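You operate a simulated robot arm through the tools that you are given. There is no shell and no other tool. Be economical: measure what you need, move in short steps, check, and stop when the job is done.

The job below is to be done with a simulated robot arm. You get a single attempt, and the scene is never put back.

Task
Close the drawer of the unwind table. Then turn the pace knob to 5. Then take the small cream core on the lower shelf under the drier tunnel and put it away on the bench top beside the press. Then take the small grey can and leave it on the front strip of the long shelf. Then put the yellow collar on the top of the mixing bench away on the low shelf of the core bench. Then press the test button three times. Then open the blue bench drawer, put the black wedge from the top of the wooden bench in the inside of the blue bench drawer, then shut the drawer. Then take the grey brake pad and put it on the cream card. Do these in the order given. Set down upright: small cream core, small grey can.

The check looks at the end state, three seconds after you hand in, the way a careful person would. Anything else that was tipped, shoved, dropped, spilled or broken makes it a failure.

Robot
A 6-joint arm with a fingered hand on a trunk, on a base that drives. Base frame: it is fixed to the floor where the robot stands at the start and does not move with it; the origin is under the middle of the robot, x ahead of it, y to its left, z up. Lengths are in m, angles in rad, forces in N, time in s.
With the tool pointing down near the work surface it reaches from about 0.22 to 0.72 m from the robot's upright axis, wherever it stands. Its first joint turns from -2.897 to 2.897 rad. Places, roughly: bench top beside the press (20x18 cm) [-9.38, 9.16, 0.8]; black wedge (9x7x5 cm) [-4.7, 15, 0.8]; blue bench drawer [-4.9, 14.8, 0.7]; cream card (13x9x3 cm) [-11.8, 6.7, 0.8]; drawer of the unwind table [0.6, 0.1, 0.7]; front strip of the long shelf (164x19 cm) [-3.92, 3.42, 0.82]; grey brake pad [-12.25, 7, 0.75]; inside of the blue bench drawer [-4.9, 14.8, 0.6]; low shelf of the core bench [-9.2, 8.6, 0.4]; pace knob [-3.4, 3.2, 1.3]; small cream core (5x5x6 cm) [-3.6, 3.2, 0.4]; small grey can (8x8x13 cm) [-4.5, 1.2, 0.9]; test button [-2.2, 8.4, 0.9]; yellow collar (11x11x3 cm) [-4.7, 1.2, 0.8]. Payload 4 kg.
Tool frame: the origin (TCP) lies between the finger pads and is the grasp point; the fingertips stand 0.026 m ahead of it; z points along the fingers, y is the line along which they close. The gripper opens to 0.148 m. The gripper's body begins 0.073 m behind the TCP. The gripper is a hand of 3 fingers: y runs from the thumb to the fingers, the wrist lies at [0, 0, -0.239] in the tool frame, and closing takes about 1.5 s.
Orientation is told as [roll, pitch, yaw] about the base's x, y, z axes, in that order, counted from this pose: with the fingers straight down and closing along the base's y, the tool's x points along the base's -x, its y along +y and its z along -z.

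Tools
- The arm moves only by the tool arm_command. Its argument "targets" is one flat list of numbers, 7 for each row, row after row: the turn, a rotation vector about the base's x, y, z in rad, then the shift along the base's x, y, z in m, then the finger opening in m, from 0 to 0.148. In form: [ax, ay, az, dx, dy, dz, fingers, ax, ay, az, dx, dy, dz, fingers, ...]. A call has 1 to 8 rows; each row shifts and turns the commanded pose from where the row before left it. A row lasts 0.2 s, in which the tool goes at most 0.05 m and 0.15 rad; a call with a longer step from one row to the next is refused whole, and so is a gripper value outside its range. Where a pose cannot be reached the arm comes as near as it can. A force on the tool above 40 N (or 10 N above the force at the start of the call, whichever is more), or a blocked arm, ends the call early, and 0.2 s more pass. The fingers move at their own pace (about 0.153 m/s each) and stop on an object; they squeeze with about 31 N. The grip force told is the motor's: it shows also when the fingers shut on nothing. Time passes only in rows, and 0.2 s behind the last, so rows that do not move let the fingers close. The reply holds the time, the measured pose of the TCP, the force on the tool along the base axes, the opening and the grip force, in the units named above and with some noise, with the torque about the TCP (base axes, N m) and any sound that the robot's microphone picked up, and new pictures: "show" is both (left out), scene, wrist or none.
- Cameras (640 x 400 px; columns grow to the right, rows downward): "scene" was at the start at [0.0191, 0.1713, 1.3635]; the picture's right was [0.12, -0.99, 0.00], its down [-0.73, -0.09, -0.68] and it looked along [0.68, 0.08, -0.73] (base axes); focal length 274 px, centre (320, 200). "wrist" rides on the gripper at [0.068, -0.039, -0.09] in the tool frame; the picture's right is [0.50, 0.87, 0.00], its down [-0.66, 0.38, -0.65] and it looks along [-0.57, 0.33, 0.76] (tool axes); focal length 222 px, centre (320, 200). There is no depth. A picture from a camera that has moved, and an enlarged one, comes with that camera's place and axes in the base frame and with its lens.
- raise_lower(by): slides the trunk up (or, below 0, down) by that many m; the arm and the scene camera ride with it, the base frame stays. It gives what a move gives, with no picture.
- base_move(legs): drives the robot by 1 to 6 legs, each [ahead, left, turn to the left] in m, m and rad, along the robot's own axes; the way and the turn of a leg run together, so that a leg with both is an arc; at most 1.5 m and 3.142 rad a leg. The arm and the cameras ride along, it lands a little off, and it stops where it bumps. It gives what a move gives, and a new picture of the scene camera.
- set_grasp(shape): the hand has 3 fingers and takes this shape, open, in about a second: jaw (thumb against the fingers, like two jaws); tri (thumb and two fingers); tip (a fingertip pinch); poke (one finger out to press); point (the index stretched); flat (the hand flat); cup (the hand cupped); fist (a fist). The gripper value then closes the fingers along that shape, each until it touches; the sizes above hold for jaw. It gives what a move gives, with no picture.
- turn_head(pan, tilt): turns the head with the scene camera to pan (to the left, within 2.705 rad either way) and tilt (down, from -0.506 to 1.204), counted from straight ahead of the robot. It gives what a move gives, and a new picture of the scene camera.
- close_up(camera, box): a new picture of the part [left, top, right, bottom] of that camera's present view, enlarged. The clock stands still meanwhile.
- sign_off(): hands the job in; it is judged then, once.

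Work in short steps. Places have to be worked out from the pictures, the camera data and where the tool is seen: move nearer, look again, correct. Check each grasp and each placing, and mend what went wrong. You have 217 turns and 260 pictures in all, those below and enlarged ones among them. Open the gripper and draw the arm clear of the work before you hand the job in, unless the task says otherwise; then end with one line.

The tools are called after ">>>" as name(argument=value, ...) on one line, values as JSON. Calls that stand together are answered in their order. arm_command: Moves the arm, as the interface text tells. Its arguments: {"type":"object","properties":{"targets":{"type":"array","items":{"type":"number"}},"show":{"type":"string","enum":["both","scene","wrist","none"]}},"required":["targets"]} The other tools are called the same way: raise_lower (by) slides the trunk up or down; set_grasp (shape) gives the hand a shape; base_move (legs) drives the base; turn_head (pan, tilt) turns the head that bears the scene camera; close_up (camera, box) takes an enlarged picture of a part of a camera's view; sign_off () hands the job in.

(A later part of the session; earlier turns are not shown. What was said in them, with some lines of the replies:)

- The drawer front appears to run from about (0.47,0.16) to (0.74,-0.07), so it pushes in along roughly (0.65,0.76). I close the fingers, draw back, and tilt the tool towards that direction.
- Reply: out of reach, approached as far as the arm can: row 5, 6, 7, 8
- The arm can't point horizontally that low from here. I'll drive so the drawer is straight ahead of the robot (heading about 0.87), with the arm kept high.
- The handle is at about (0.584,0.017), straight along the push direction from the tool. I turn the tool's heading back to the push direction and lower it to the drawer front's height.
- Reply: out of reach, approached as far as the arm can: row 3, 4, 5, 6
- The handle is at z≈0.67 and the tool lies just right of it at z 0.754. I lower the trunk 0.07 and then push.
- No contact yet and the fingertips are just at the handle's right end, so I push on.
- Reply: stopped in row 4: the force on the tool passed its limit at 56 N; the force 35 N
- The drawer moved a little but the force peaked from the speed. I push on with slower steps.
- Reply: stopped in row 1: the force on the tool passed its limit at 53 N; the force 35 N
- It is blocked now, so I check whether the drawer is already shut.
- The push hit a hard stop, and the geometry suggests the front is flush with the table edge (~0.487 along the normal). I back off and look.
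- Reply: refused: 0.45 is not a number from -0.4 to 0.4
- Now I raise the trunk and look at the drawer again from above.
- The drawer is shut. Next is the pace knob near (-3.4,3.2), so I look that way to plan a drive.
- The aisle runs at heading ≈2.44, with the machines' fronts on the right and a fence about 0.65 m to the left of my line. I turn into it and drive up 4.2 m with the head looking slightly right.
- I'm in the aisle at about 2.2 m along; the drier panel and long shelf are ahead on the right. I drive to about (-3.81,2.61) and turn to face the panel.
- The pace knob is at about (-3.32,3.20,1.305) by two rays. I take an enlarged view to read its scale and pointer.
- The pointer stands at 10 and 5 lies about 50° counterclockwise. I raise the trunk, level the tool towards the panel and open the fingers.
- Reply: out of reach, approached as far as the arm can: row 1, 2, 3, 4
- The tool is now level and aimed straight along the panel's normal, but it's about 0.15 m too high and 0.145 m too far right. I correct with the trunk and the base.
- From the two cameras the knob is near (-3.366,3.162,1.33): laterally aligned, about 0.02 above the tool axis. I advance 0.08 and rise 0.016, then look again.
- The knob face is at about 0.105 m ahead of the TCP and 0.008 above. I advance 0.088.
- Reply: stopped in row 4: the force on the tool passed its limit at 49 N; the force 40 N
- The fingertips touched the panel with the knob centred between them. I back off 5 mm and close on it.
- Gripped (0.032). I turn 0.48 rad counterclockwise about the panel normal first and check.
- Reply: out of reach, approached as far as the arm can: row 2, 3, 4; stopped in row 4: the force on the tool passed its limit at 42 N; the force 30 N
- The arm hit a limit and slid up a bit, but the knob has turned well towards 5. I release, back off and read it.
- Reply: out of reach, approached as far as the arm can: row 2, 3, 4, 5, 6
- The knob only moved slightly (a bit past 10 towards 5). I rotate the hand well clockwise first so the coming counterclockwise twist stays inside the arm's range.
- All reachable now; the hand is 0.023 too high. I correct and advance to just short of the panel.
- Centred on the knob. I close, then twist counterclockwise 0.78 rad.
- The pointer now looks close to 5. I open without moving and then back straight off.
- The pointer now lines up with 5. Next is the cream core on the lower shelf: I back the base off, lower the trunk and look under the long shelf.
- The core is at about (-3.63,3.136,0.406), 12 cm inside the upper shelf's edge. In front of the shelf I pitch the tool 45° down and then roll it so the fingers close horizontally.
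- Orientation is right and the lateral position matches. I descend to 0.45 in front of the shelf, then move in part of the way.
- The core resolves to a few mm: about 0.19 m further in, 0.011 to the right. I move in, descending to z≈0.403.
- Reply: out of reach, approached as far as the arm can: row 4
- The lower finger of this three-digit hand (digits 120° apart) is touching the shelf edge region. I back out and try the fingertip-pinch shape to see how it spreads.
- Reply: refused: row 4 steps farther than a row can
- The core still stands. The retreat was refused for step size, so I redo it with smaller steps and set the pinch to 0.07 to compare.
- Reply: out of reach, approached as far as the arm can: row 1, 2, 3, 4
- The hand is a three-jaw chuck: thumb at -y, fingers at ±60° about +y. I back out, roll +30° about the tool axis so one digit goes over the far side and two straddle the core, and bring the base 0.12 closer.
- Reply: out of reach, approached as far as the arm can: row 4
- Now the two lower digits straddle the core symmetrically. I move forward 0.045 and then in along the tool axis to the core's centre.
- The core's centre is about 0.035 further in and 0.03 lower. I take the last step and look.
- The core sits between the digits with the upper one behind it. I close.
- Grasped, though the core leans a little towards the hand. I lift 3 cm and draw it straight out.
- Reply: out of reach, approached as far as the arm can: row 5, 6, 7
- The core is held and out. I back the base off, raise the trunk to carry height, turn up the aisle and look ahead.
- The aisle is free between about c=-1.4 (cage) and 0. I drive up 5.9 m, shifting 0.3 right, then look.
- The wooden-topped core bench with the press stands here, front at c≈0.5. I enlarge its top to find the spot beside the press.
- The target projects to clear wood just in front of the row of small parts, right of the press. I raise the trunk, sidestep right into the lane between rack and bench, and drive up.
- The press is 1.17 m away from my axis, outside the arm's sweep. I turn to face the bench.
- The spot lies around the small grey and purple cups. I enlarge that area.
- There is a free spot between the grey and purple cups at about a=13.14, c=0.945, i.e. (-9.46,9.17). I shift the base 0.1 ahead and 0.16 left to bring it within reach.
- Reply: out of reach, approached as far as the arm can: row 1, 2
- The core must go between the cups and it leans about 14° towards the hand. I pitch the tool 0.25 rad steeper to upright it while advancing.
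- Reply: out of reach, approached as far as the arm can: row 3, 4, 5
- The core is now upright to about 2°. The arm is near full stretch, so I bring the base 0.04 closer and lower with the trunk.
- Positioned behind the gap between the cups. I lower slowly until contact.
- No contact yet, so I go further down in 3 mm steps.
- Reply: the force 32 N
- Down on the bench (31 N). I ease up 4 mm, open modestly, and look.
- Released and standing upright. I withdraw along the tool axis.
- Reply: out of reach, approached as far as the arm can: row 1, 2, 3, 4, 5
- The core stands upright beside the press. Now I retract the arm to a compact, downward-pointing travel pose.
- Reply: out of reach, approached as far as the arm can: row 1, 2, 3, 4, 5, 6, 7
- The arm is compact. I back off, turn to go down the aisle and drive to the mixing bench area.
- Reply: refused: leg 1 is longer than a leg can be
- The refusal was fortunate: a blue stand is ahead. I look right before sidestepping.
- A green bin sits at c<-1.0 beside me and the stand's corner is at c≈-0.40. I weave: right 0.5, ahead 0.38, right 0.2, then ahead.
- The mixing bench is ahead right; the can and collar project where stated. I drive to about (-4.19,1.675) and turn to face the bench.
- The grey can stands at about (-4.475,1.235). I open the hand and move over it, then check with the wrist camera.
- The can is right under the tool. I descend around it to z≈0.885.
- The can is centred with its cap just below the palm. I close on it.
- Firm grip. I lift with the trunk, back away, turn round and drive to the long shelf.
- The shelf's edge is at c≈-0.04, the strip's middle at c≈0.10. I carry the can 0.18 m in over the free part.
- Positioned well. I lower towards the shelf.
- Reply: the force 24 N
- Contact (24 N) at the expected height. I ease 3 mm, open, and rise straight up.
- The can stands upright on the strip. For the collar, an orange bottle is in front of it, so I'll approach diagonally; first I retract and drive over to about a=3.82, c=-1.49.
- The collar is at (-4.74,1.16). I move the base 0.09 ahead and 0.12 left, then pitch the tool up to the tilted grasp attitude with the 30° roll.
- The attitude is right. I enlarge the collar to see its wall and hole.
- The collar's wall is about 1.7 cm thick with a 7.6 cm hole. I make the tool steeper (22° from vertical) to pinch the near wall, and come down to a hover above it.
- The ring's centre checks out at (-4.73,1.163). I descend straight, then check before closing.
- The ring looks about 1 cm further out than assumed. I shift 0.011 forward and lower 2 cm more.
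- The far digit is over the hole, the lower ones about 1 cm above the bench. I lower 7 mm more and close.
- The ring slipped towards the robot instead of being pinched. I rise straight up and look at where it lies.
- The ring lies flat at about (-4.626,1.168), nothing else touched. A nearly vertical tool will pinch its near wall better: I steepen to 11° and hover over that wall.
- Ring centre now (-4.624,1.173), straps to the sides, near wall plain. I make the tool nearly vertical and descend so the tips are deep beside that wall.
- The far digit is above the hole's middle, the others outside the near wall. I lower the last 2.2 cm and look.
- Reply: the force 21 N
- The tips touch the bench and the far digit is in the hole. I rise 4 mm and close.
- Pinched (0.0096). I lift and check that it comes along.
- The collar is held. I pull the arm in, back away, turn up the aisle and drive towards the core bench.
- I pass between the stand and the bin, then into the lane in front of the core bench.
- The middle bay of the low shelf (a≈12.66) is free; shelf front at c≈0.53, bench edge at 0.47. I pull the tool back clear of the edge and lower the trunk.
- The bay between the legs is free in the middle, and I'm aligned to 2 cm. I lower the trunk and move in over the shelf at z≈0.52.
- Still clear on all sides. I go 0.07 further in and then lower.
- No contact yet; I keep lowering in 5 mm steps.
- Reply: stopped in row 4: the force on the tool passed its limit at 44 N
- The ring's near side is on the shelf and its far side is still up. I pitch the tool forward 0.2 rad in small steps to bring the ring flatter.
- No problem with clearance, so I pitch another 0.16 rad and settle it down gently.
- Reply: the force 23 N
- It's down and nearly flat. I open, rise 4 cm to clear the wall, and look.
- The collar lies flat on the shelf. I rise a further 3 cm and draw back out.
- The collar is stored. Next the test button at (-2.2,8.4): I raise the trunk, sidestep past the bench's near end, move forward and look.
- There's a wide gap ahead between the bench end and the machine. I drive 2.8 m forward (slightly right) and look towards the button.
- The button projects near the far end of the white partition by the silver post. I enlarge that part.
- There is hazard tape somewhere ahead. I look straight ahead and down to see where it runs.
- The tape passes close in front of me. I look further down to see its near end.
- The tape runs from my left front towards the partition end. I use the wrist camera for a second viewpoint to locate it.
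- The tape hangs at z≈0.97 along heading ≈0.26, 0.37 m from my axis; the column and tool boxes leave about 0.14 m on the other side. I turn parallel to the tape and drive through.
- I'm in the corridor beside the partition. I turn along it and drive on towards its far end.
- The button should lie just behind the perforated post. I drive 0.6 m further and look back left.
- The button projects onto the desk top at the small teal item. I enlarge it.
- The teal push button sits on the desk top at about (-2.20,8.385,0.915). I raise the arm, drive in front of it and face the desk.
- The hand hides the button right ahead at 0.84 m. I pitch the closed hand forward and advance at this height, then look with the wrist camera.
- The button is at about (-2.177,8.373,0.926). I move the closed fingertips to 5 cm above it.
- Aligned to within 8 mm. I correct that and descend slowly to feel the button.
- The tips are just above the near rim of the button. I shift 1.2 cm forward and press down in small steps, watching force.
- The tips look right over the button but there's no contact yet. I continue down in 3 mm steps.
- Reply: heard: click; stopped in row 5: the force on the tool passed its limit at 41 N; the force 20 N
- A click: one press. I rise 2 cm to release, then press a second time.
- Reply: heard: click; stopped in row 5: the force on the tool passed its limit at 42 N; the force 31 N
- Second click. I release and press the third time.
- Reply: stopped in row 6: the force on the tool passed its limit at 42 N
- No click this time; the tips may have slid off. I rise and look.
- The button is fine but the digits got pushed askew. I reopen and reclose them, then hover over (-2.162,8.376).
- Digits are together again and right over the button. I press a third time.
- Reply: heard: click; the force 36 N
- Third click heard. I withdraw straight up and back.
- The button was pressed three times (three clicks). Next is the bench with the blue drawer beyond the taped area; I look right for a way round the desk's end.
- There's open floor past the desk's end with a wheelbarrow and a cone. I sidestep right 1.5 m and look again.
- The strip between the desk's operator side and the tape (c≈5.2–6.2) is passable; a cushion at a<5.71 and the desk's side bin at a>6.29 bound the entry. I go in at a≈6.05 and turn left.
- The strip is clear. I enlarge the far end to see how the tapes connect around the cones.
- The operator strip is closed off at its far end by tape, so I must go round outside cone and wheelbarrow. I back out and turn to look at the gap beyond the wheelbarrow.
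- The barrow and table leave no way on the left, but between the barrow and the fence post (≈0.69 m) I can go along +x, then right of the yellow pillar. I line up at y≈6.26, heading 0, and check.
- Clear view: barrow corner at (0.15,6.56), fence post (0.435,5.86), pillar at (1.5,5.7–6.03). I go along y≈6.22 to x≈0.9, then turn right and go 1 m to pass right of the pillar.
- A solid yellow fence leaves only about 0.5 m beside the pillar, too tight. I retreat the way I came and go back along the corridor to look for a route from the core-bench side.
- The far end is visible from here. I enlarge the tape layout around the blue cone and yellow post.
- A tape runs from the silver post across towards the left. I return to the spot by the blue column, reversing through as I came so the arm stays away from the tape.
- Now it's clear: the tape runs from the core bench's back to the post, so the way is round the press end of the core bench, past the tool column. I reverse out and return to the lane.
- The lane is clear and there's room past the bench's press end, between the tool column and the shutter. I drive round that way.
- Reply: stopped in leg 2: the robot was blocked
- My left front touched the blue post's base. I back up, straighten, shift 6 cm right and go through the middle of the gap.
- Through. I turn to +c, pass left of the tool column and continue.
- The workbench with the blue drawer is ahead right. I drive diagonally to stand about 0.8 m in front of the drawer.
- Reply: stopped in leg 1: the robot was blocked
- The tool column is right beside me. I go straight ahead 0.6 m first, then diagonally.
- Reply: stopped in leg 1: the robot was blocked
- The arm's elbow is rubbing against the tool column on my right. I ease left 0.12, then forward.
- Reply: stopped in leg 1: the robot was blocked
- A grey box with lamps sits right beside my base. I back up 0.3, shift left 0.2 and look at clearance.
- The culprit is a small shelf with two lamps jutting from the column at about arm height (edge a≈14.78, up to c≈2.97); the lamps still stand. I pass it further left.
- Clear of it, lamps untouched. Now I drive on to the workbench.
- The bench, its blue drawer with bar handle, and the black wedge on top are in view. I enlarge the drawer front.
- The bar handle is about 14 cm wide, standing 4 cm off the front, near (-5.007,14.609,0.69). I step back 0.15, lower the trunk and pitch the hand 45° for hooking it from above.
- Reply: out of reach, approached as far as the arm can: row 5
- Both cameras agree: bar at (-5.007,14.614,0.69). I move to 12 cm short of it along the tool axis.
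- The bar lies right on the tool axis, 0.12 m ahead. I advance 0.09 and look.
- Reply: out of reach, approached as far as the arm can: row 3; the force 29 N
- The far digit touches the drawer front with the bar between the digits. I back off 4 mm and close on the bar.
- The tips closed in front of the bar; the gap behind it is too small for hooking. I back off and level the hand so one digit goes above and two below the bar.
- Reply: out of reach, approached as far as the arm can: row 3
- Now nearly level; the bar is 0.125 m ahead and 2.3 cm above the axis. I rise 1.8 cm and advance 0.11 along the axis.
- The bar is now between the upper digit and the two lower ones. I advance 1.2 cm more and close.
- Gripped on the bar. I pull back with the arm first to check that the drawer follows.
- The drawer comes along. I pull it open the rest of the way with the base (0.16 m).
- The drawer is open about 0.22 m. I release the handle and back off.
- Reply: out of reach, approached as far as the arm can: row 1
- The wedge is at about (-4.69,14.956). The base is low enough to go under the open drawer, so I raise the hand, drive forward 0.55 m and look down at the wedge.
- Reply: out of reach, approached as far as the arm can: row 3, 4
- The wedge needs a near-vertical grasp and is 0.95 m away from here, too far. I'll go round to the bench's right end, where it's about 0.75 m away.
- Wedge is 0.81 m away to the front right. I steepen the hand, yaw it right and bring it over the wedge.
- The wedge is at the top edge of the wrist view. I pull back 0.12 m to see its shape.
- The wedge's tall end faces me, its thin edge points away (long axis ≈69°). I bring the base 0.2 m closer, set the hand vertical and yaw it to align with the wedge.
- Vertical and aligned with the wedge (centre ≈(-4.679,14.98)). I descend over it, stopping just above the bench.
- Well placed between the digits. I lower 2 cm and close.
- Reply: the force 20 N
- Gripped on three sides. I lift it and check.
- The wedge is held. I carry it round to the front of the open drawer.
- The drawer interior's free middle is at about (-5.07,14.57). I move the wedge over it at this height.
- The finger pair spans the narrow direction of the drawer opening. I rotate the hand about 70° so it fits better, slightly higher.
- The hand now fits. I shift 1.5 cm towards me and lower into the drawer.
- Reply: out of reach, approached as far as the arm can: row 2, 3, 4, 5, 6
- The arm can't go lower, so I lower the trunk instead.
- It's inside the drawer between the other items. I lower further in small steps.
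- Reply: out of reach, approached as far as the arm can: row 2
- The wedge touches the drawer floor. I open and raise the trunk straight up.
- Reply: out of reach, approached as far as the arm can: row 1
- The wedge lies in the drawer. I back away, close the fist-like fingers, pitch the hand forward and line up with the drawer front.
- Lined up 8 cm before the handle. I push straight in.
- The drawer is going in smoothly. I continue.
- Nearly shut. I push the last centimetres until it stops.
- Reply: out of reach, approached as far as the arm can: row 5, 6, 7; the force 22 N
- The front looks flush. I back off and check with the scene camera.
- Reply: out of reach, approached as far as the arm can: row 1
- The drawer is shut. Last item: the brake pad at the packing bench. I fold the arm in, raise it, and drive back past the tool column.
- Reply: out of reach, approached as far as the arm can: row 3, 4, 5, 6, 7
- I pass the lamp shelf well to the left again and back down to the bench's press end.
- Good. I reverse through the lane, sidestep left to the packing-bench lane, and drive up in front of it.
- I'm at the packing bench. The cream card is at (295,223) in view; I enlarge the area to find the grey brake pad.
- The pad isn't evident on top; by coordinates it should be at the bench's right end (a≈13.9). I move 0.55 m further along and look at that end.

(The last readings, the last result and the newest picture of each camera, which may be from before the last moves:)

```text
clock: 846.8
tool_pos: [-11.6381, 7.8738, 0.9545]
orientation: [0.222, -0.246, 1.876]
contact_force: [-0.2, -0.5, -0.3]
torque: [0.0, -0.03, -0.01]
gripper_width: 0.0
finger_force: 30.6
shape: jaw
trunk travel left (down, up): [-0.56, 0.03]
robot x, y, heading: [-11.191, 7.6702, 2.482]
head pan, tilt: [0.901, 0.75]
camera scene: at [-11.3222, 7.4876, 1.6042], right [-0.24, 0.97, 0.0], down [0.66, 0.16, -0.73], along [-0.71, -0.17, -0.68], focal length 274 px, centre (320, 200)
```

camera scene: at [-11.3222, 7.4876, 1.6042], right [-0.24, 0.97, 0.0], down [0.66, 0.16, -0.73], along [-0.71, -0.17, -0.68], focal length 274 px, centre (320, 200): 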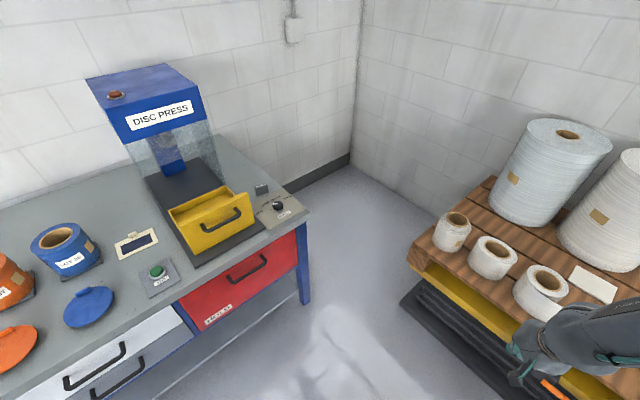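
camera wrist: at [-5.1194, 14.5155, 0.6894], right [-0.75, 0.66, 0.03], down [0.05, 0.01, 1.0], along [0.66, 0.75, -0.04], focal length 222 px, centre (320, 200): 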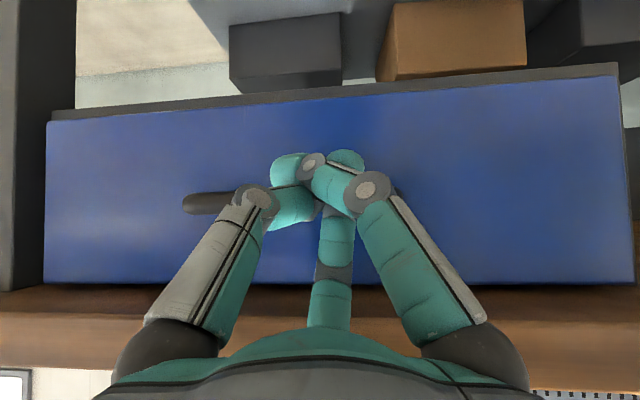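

There's a small grey piece on the bench top right behind the yellow tray. I enlarge it.

>>> close_up(camera="scene", box=[220, 160, 332, 230])

```text
5.71 times, centred on (276, 195) of scene
camera zoom: at [-11.3222, 7.4876, 1.6042], right [-0.24, 0.97, 0.0], down [0.66, 0.16, -0.73], along [-0.71, -0.17, -0.68], focal length 1566 px, centre (571, 229)
```

zoom: 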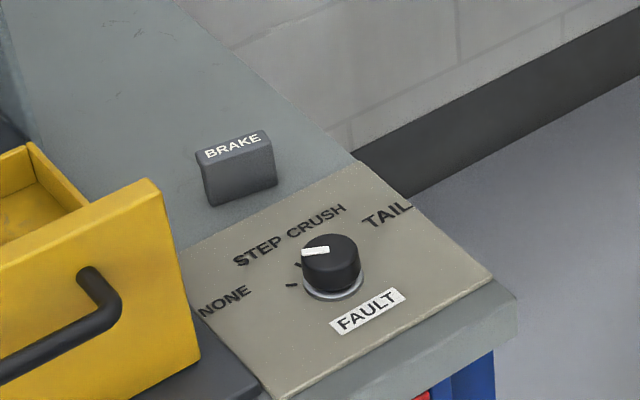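

It's a small grey block labelled BRAKE at about (-12.14,7.03). I lift the hand, move in front of pad and card, and face the bench.

>>> arm_command(targets=[0, 0, 0, 0, 0, 0.045, 0.08, 0, 0, 0, 0, 0, 0.045, 0.08, 0, 0, 0, 0, 0, 0.04, 0.08], show="none")

>>> base_move(legs=[[0.08, 0.46, 0], [0, 0, 1.53]])

>>> turn_head(pan=0.1, tilt=0.85)

```text
clock: 847.6
tool_pos: [-11.6545, 7.7847, 1.0828]
orientation: [0.214, -0.293, 1.837]
contact_force: [0.1, 0.7, -0.1]
torque: [-0.01, -0.03, 0.02]
gripper_width: 0.0799
finger_force: 0.1
shape: jaw
out of reach, approached as far as the arm can: row 1, 2, 3
trunk travel left (down, up): [-0.56, 0.03]
robot x, y, heading: [-11.1906, 7.6728, 2.481]
head pan, tilt: [0.901, 0.75]
```

```text
clock: 854.2
tool_pos: [-11.6591, 6.8966, 1.0835]
orientation: [0.216, -0.292, -2.905]
contact_force: [-0.7, -0.1, -0.4]
torque: [0.02, -0.01, -0.01]
gripper_width: 0.0802
finger_force: 0.1
shape: jaw
trunk travel left (down, up): [-0.56, 0.03]
robot x, y, heading: [-11.5343, 7.3582, -2.259]
head pan, tilt: [0.901, 0.75]
camera scene: at [-11.3545, 7.2218, 1.6041], right [-0.98, -0.21, 0.0], down [-0.14, 0.67, -0.73], along [0.15, -0.71, -0.68], focal length 274 px, centre (320, 200)
```

scene: 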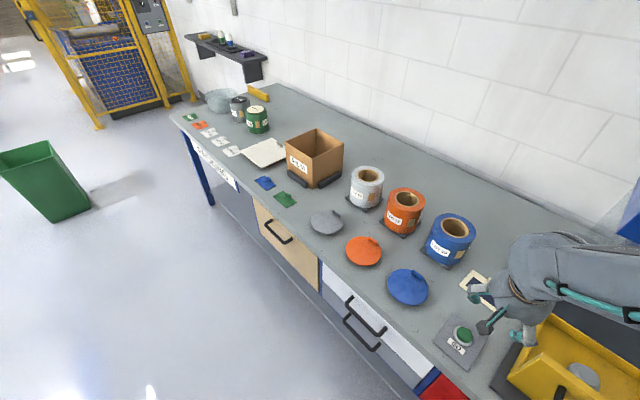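

```text
clock: 855.3
tool_pos: [-11.6594, 6.8973, 1.0823]
orientation: [0.214, -0.291, -2.904]
contact_force: [0.1, 0.1, 0.0]
torque: [0.0, 0.03, -0.02]
gripper_width: 0.0801
finger_force: 0.0
shape: jaw
trunk travel left (down, up): [-0.56, 0.03]
robot x, y, heading: [-11.536, 7.359, -2.256]
head pan, tilt: [0.099, 0.85]
camera scene: at [-11.4154, 7.2377, 1.5961], right [-0.83, 0.55, 0.0], down [0.42, 0.63, -0.66], along [-0.37, -0.55, -0.75], focal length 274 px, centre (320, 200)
```

scene: 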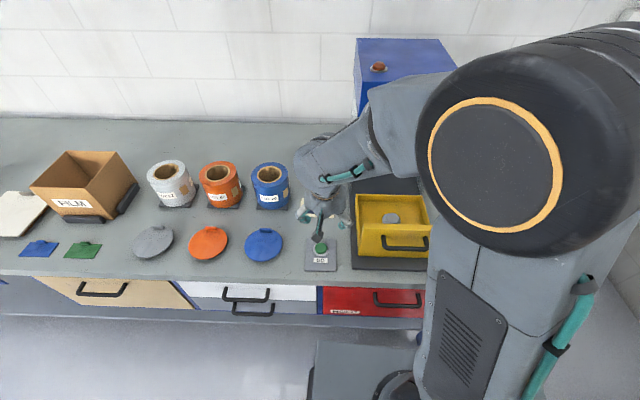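

Robot is between pad and card. I move the hand sideways to the right (in front of the tray) while making it vertical.

>>> arm_command(targets=[0.116, -0.095, 0, -0.0345, 0.0289, 0, 0.08, 0.116, -0.095, 0, -0.0345, 0.0289, 0, 0.08, 0, 0, 0, -0.0345, 0.0289, 0, 0.08, 0, 0, 0, -0.0345, 0.0289, 0, 0.08, 0, 0, 0, -0.0345, 0.0289, 0, 0.08, 0, 0, 0, -0.0345, 0.0289, 0, 0.08, 0, 0, 0, -0.0345, 0.0289, 0, 0.08, 0, 0, 0, -0.0345, 0.0289, 0, 0.08], show="none")

>>> arm_command(targets=[0, 0, 0, -0.0345, 0.0289, 0, 0.08, 0, 0, 0, -0.0345, 0.0289, 0, 0.08, 0, 0, 0, -0.022, -0.026, -0.02, 0.08, 0, 0, 0, -0.022, -0.026, -0.02, 0.08])

```text
clock: 857.1
tool_pos: [-11.842, 7.1194, 0.9505]
orientation: [0.062, -0.202, -2.911]
contact_force: [0.7, -0.1, 1.0]
torque: [0.01, 0.01, -0.01]
gripper_width: 0.0803
finger_force: 0.1
shape: jaw
out of reach, approached as far as the arm can: row 1, 2, 3, 4, 5, 6, 7, 8
trunk travel left (down, up): [-0.56, 0.03]
robot x, y, heading: [-11.5335, 7.3594, -2.255]
head pan, tilt: [0.099, 0.85]
```

```text
clock: 858.1
tool_pos: [-11.9565, 7.1254, 0.9092]
orientation: [0.061, -0.197, -2.91]
contact_force: [0.3, 0.0, -0.3]
torque: [0.06, 0.03, 0.01]
gripper_width: 0.08
finger_force: 0.1
shape: jaw
out of reach, approached as far as the arm can: row 1
trunk travel left (down, up): [-0.56, 0.03]
robot x, y, heading: [-11.5388, 7.3603, -2.257]
head pan, tilt: [0.099, 0.85]
camera scene: at [-11.4155, 7.2371, 1.5961], right [-0.83, 0.56, 0.0], down [0.42, 0.63, -0.66], along [-0.37, -0.55, -0.75], focal length 274 px, centre (320, 200)
camera wrist: at [-11.8862, 7.1881, 0.9802], right [0.69, -0.73, -0.05], down [-0.42, -0.45, 0.79], along [-0.59, -0.52, -0.61], focal length 222 px, centre (320, 200)
```

scene: 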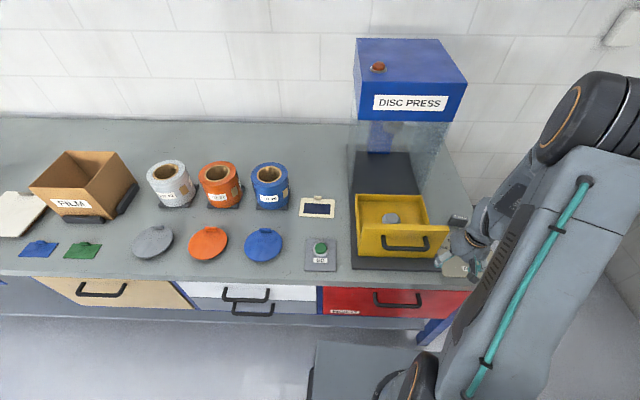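
wrist: 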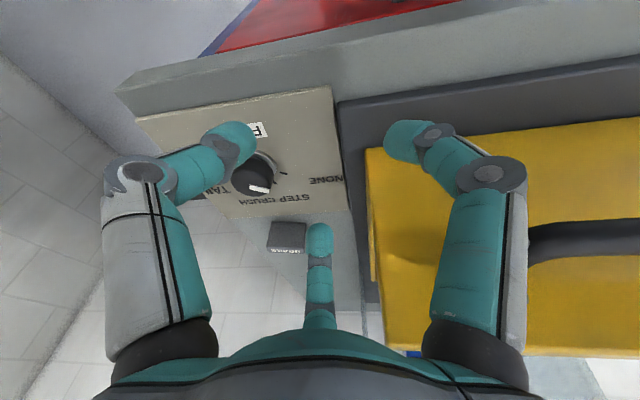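

The hand dipped near the tray; I raise it at once and then move over the pad at (-12.15,7.02).

>>> arm_command(targets=[0, 0, 0, 0, 0, 0.045, 0.08, 0, 0, 0, 0, 0, 0.045, 0.08, 0, 0, 0, -0.039, -0.021, 0, 0.08, 0, 0, 0, -0.039, -0.021, 0, 0.08, 0, 0, 0, -0.039, -0.021, 0, 0.08, 0, 0, 0, -0.039, -0.021, 0, 0.08, 0, 0, 0, -0.03, -0.018, 0, 0.08])

```text
clock: 859.7
tool_pos: [-12.1448, 7.0211, 1.0006]
orientation: [0.057, -0.196, -2.91]
contact_force: [0.7, -0.1, -0.5]
torque: [0.02, -0.01, 0.02]
gripper_width: 0.08
finger_force: 0.1
shape: jaw
trunk travel left (down, up): [-0.56, 0.03]
robot x, y, heading: [-11.5361, 7.358, -2.258]
head pan, tilt: [0.099, 0.85]
camera scene: at [-11.4159, 7.2376, 1.5961], right [-0.83, 0.56, 0.0], down [0.42, 0.62, -0.66], along [-0.37, -0.55, -0.75], focal length 274 px, centre (320, 200)
camera wrist: at [-12.0741, 7.0836, 1.0725], right [0.69, -0.73, -0.05], down [-0.42, -0.45, 0.79], along [-0.59, -0.52, -0.61], focal length 222 px, centre (320, 200)
```

scene: 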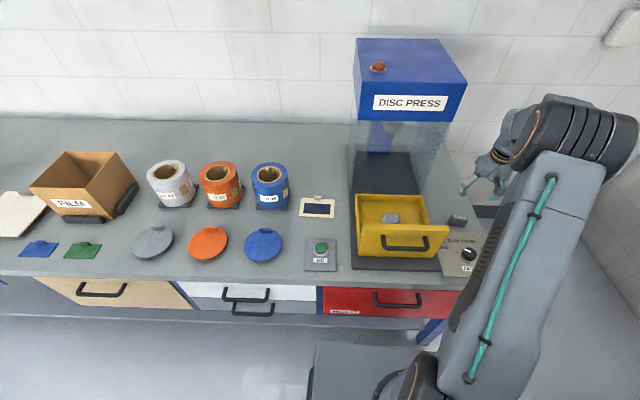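
wrist: 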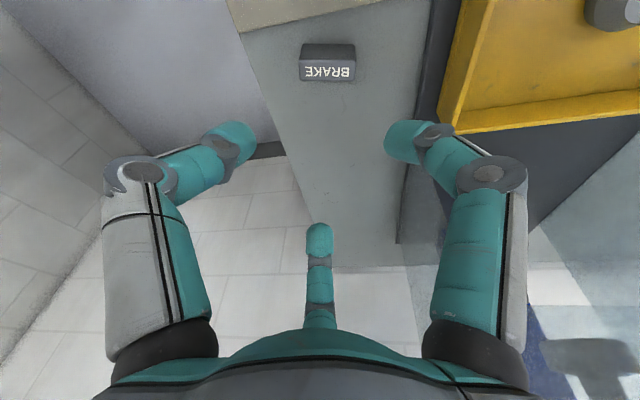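

The pad is right under the tool with its narrow side along the closing direction. I make the hand vertical and descend.

>>> arm_command(targets=[0.0735, -0.06, 0, -0.002, -0.001, -0.02, 0.1, 0.0735, -0.06, 0, 0, 0, -0.03, 0.1, 0, 0, 0, 0, 0, -0.04, 0.1, 0, 0, 0, 0, 0, -0.04, 0.1, 0, 0, 0, 0, 0, -0.015, 0.1, 0, 0, 0, 0, 0, 0, 0.1], show="wrist")

```text
clock: 861.1
tool_pos: [-12.1463, 7.0231, 0.8558]
orientation: [-0.054, -0.045, -2.894]
contact_force: [0.5, -0.4, -1.1]
torque: [-0.01, 0.02, -0.02]
gripper_width: 0.0996
finger_force: 0.0
shape: jaw
trunk travel left (down, up): [-0.56, 0.03]
robot x, y, heading: [-11.5361, 7.3557, -2.26]
head pan, tilt: [0.099, 0.85]
camera wrist: at [-12.0859, 7.0726, 0.9443], right [0.69, -0.72, -0.07], down [-0.51, -0.55, 0.66], along [-0.51, -0.42, -0.75], focal length 222 px, centre (320, 200)
```

wrist: 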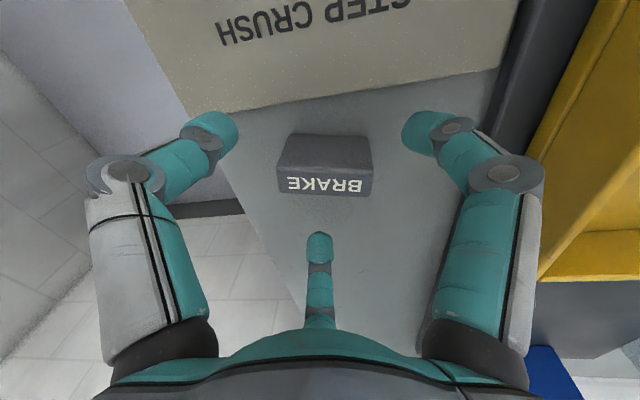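

Centred. I lower 2.6 cm and close.

>>> arm_command(targets=[0, 0, 0, -0.003, -0.003, -0.014, 0.1, 0, 0, 0, 0, 0, -0.012, 0.1, 0, 0, 0, 0, 0, 0, 0.07, 0, 0, 0, 0, 0, 0, 0.04, 0, 0, 0, 0, 0, 0, 0.0, 0, 0, 0, 0, 0, 0, 0], show="wrist")

```text
clock: 862.5
tool_pos: [-12.1487, 7.0187, 0.831]
orientation: [-0.054, -0.045, -2.895]
contact_force: [-0.7, 0.3, 0.6]
torque: [-0.07, -0.02, -0.04]
gripper_width: 0.0281
finger_force: 31.0
shape: jaw
trunk travel left (down, up): [-0.56, 0.03]
robot x, y, heading: [-11.5352, 7.3578, -2.259]
head pan, tilt: [0.099, 0.85]
camera wrist: at [-12.0887, 7.0684, 0.9189], right [0.69, -0.72, -0.07], down [-0.51, -0.55, 0.66], along [-0.51, -0.42, -0.75], focal length 222 px, centre (320, 200)
```

wrist: 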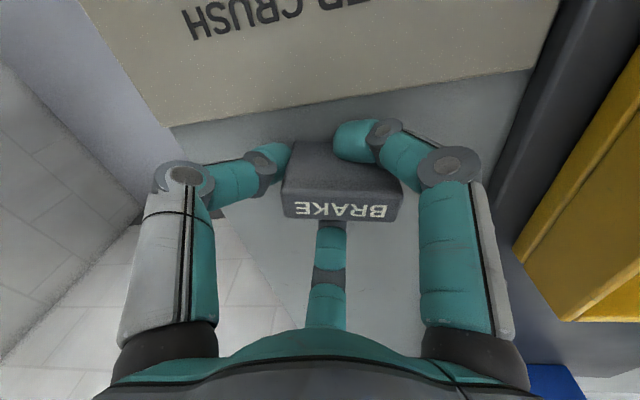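

Gripped. I lift, draw back towards me to clear the press, then go left.

>>> arm_command(targets=[0, 0, 0, 0, 0, 0.03, 0, 0, 0, 0, 0, 0, 0.045, 0, 0, 0, 0, 0, 0, 0.045, 0, 0, 0, 0, 0, 0, 0.045, 0, 0, 0, 0, 0, 0, 0.035, 0, 0, 0, 0, 0.028, 0.034, 0, 0, 0, 0, 0, 0.028, 0.034, 0, 0, 0, 0, 0, 0.028, 0.034, 0, 0], show="none")

>>> arm_command(targets=[0, 0, 0, 0.028, 0.034, 0, 0, 0, 0, 0, 0.028, 0.034, 0, 0, 0, 0, 0, 0.036, -0.03, 0, 0, 0, 0, 0, 0.036, -0.03, 0, 0, 0, 0, 0, 0.036, -0.03, 0, 0, 0, 0, 0, 0.036, -0.03, 0, 0, 0, 0, 0, 0.036, -0.03, 0, 0, 0, 0, 0, 0.036, -0.03, 0, 0])

```text
clock: 864.3
tool_pos: [-12.0635, 7.1225, 1.0283]
orientation: [-0.056, -0.044, -2.894]
contact_force: [0.6, 0.6, -1.9]
torque: [0.04, 0.03, 0.0]
gripper_width: 0.0262
finger_force: 30.3
shape: jaw
trunk travel left (down, up): [-0.56, 0.03]
robot x, y, heading: [-11.5307, 7.361, -2.254]
head pan, tilt: [0.099, 0.85]
```

```text
clock: 866.1
tool_pos: [-11.7914, 7.0098, 1.0307]
orientation: [-0.054, -0.045, -2.896]
contact_force: [0.4, 0.1, -1.5]
torque: [0.01, 0.04, 0.02]
gripper_width: 0.0252
finger_force: 31.5
shape: jaw
trunk travel left (down, up): [-0.56, 0.03]
robot x, y, heading: [-11.5346, 7.3586, -2.258]
head pan, tilt: [0.099, 0.85]
camera scene: at [-11.4154, 7.2374, 1.5961], right [-0.83, 0.56, 0.0], down [0.42, 0.63, -0.66], along [-0.37, -0.55, -0.75], focal length 274 px, centre (320, 200)
camera wrist: at [-11.7311, 7.0592, 1.1175], right [0.69, -0.72, -0.07], down [-0.51, -0.55, 0.66], along [-0.51, -0.42, -0.75], focal length 222 px, centre (320, 200)
```

scene: 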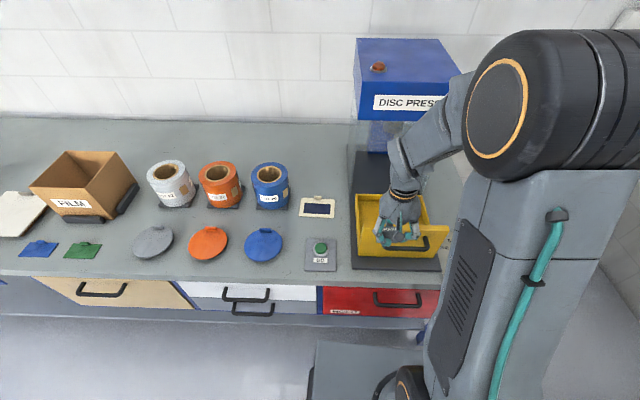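
wrist: 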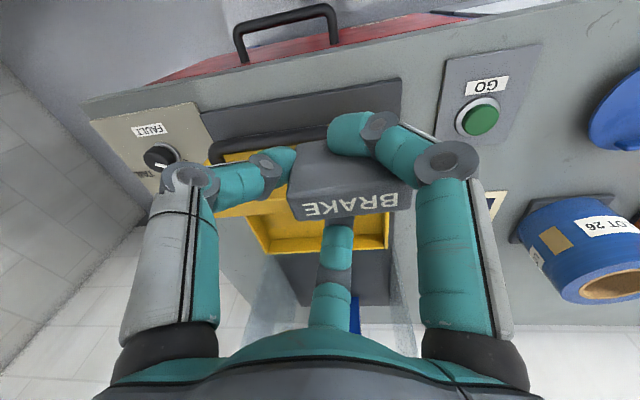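

I continue left and then in over the card.

>>> arm_command(targets=[0, 0, 0, 0.0337, -0.0283, 0, 0, 0, 0, 0, 0.0337, -0.0283, 0, 0, 0, 0, 0, 0.0337, -0.0283, 0, 0, 0, 0, 0, 0.0337, -0.0283, 0, 0, 0, 0, 0, 0.0337, -0.0283, 0, 0, 0, 0, 0, -0.0268, -0.0319, 0, 0, 0, 0, 0, -0.0268, -0.0319, 0, 0, 0, 0, 0, -0.0268, -0.0319, 0, 0], show="none")

>>> arm_command(targets=[0, 0, 0, -0.0268, -0.0319, 0, 0, 0, 0, 0, -0.0268, -0.0319, 0, 0, 0, 0, 0, -0.0268, -0.0319, 0, 0, 0, 0, 0, 0, 0, 0, 0])

```text
clock: 867.9
tool_pos: [-11.7055, 6.7724, 1.03]
orientation: [-0.055, -0.046, -2.894]
contact_force: [0.0, 0.7, -2.5]
torque: [0.02, 0.06, -0.02]
gripper_width: 0.0242
finger_force: 31.1
shape: jaw
trunk travel left (down, up): [-0.56, 0.03]
robot x, y, heading: [-11.5325, 7.3559, -2.258]
head pan, tilt: [0.099, 0.85]
```

```text
clock: 868.9
tool_pos: [-11.7853, 6.6751, 1.0297]
orientation: [-0.053, -0.046, -2.895]
contact_force: [-0.6, 0.0, -2.3]
torque: [0.02, 0.01, 0.0]
gripper_width: 0.0239
finger_force: 30.9
shape: jaw
trunk travel left (down, up): [-0.56, 0.03]
robot x, y, heading: [-11.5365, 7.3574, -2.257]
head pan, tilt: [0.099, 0.85]
camera scene: at [-11.4157, 7.2373, 1.5961], right [-0.83, 0.56, 0.0], down [0.42, 0.63, -0.66], along [-0.37, -0.55, -0.75], focal length 274 px, centre (320, 200)
camera wrist: at [-11.7246, 6.7252, 1.1171], right [0.69, -0.72, -0.07], down [-0.51, -0.55, 0.66], along [-0.51, -0.42, -0.75], focal length 222 px, centre (320, 200)
```

scene: 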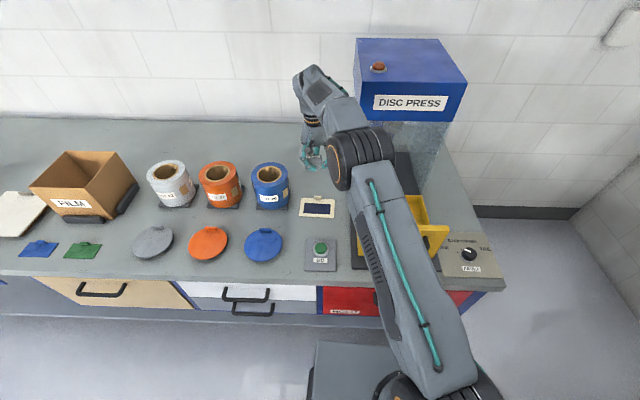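
wrist: 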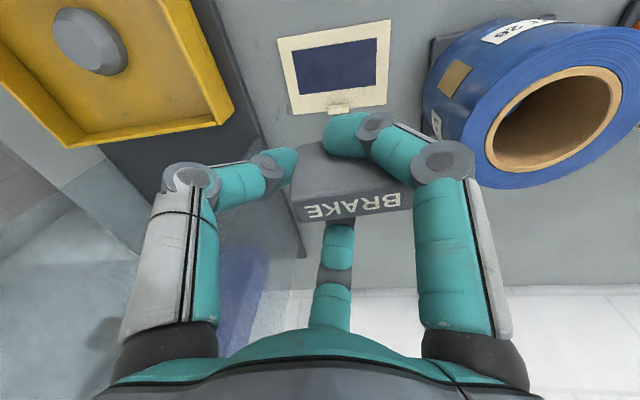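

The card's centre is at (-11.767,6.688). Allowing for the pad's offset in the grip, I shift and descend.

>>> arm_command(targets=[0, 0, 0, 0.008, 0.024, -0.02, 0, 0, 0, 0, 0, 0, -0.045, 0, 0, 0, 0, 0, 0, -0.045, 0, 0, 0, 0, 0, 0, -0.045, 0, 0, 0, 0, 0, 0, -0.012, 0, 0, 0, 0, 0, 0, 0, 0], show="wrist")

```text
clock: 870.3
tool_pos: [-11.7757, 6.7004, 0.8621]
orientation: [-0.054, -0.046, -2.896]
contact_force: [0.6, 0.4, -2.1]
torque: [0.0, 0.05, -0.02]
gripper_width: 0.0238
finger_force: 31.0
shape: jaw
trunk travel left (down, up): [-0.56, 0.03]
robot x, y, heading: [-11.5343, 7.3586, -2.262]
head pan, tilt: [0.099, 0.85]
camera wrist: at [-11.7161, 6.7503, 0.9493], right [0.69, -0.72, -0.07], down [-0.51, -0.55, 0.66], along [-0.51, -0.42, -0.75], focal length 222 px, centre (320, 200)
```

wrist: 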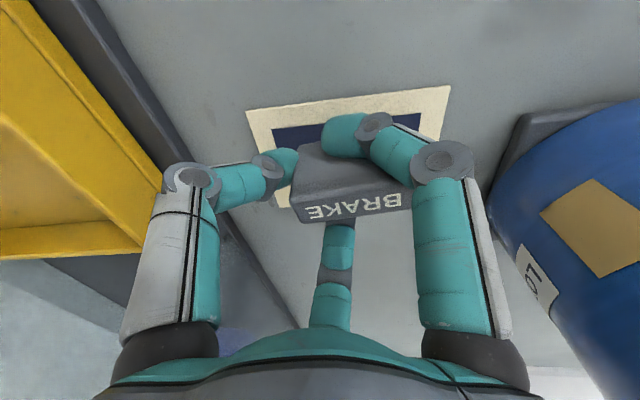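

The pad will land in the card's middle. I lower slowly to contact.

>>> arm_command(targets=[0, 0, 0, 0, 0, -0.005, 0, 0, 0, 0, 0, 0, -0.004, 0, 0, 0, 0, 0, 0, -0.003, 0, 0, 0, 0, 0, 0, -0.003, 0, 0, 0, 0, 0, 0, -0.003, 0, 0, 0, 0, 0, 0, -0.003, 0], show="wrist")

```text
clock: 871.7
tool_pos: [-11.7763, 6.6997, 0.841]
orientation: [-0.054, -0.044, -2.894]
contact_force: [0.0, 0.4, -2.5]
torque: [-0.01, 0.02, 0.01]
gripper_width: 0.0236
finger_force: 30.5
shape: jaw
trunk travel left (down, up): [-0.56, 0.03]
robot x, y, heading: [-11.5312, 7.357, -2.253]
head pan, tilt: [0.099, 0.85]
camera wrist: at [-11.7159, 6.7498, 0.9291], right [0.69, -0.72, -0.07], down [-0.51, -0.55, 0.66], along [-0.51, -0.42, -0.75], focal length 222 px, centre (320, 200)
```

wrist: 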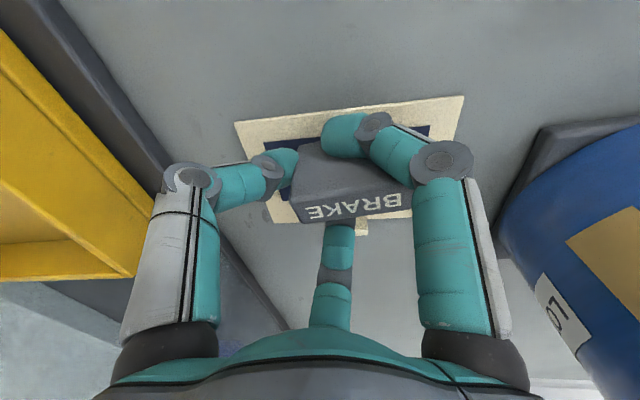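

No contact yet; a few more millimetres.

>>> arm_command(targets=[0, 0, 0, 0, 0, -0.003, 0, 0, 0, 0, 0, 0, -0.003, 0, 0, 0, 0, 0, 0, -0.002, 0, 0, 0, 0, 0, 0, -0.002, 0], show="none")

```text
clock: 872.7
tool_pos: [-11.7773, 6.7001, 0.8318]
orientation: [-0.054, -0.047, -2.895]
contact_force: [-1.1, 0.1, 1.6]
torque: [-0.05, 0.01, -0.01]
gripper_width: 0.0238
finger_force: 30.7
shape: jaw
trunk travel left (down, up): [-0.56, 0.03]
robot x, y, heading: [-11.5357, 7.357, -2.256]
head pan, tilt: [0.099, 0.85]
```

The weight has just come off (−2.5 → +1.6 N): it's resting on the card. I open gradually and rise.

>>> arm_command(targets=[0, 0, 0, 0, 0, 0, 0.035, 0, 0, 0, 0, 0, 0, 0.05, 0, 0, 0, 0, 0, 0, 0.065, 0, 0, 0, 0, 0, 0.02, 0.065, 0, 0, 0, 0, 0, 0.04, 0.065, 0, 0, 0, 0, 0, 0.045, 0.065, 0, 0, 0, 0, 0, 0.045, 0.065], show="wrist")

```text
clock: 874.3
tool_pos: [-11.7764, 6.6995, 0.9814]
orientation: [-0.055, -0.044, -2.895]
contact_force: [0.5, -0.5, 0.6]
torque: [0.02, -0.01, -0.01]
gripper_width: 0.0648
finger_force: 0.1
shape: jaw
trunk travel left (down, up): [-0.56, 0.03]
robot x, y, heading: [-11.5345, 7.3561, -2.257]
head pan, tilt: [0.099, 0.85]
camera wrist: at [-11.7157, 6.7494, 1.0688], right [0.69, -0.72, -0.07], down [-0.51, -0.55, 0.66], along [-0.51, -0.42, -0.75], focal length 222 px, centre (320, 200)
```

wrist: 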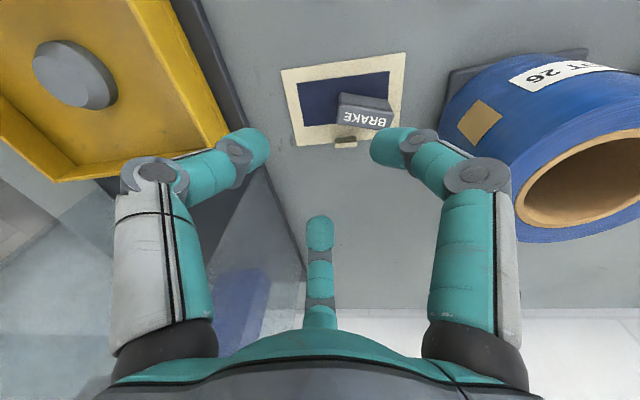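

The pad lies fully on the card. I draw the arm clear of the bench.

>>> arm_command(targets=[0, 0, 0, 0, 0, 0.04, 0.1, 0, 0, 0, 0.026, 0.031, 0.02, 0.1, 0, 0, 0, 0.026, 0.031, 0.02, 0.1, 0, 0, 0, 0.026, 0.031, 0.01, 0.1, 0, 0, 0, 0.026, 0.031, 0.01, 0.1, 0, 0, 0, 0.026, 0.031, 0, 0.1, 0, 0, 0, 0.026, 0.031, 0, 0.1], show="scene")

```text
clock: 875.9
tool_pos: [-11.6188, 6.8875, 1.0824]
orientation: [-0.055, -0.046, -2.892]
contact_force: [0.3, -0.2, 1.1]
torque: [0.0, 0.0, -0.02]
gripper_width: 0.0996
finger_force: 0.0
shape: jaw
trunk travel left (down, up): [-0.56, 0.03]
robot x, y, heading: [-11.5377, 7.3573, -2.257]
head pan, tilt: [0.099, 0.85]
camera scene: at [-11.4153, 7.2381, 1.5961], right [-0.83, 0.56, 0.0], down [0.42, 0.62, -0.66], along [-0.37, -0.55, -0.75], focal length 274 px, centre (320, 200)
```

scene: 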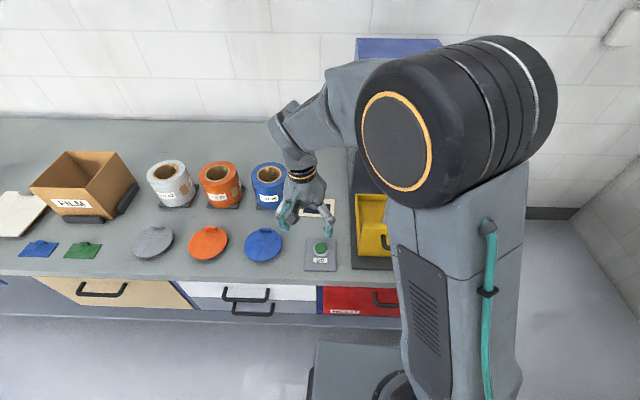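

Everything is done in order. I back the base off a little so the arm is clear of the bench, then hand in.

>>> base_move(legs=[[-0.25, 0, 0]])

>>> sign_off()

```text
clock: 877.8
tool_pos: [-11.4577, 7.0833, 1.0818]
orientation: [-0.054, -0.045, -2.894]
contact_force: [0.6, 0.3, 0.1]
torque: [0.01, 0.04, -0.02]
gripper_width: 0.0995
finger_force: 0.0
shape: jaw
trunk travel left (down, up): [-0.56, 0.03]
robot x, y, heading: [-11.3733, 7.5544, -2.256]
head pan, tilt: [0.099, 0.85]
```

```text
The job is handed in.
```

All eight steps were done in the order given and the job is handed in; one of four presses at the test button gave no click (three clicks heard in all), and the base and arm bumped the blue post and the tool column's shelf, where the lamps stayed standing.
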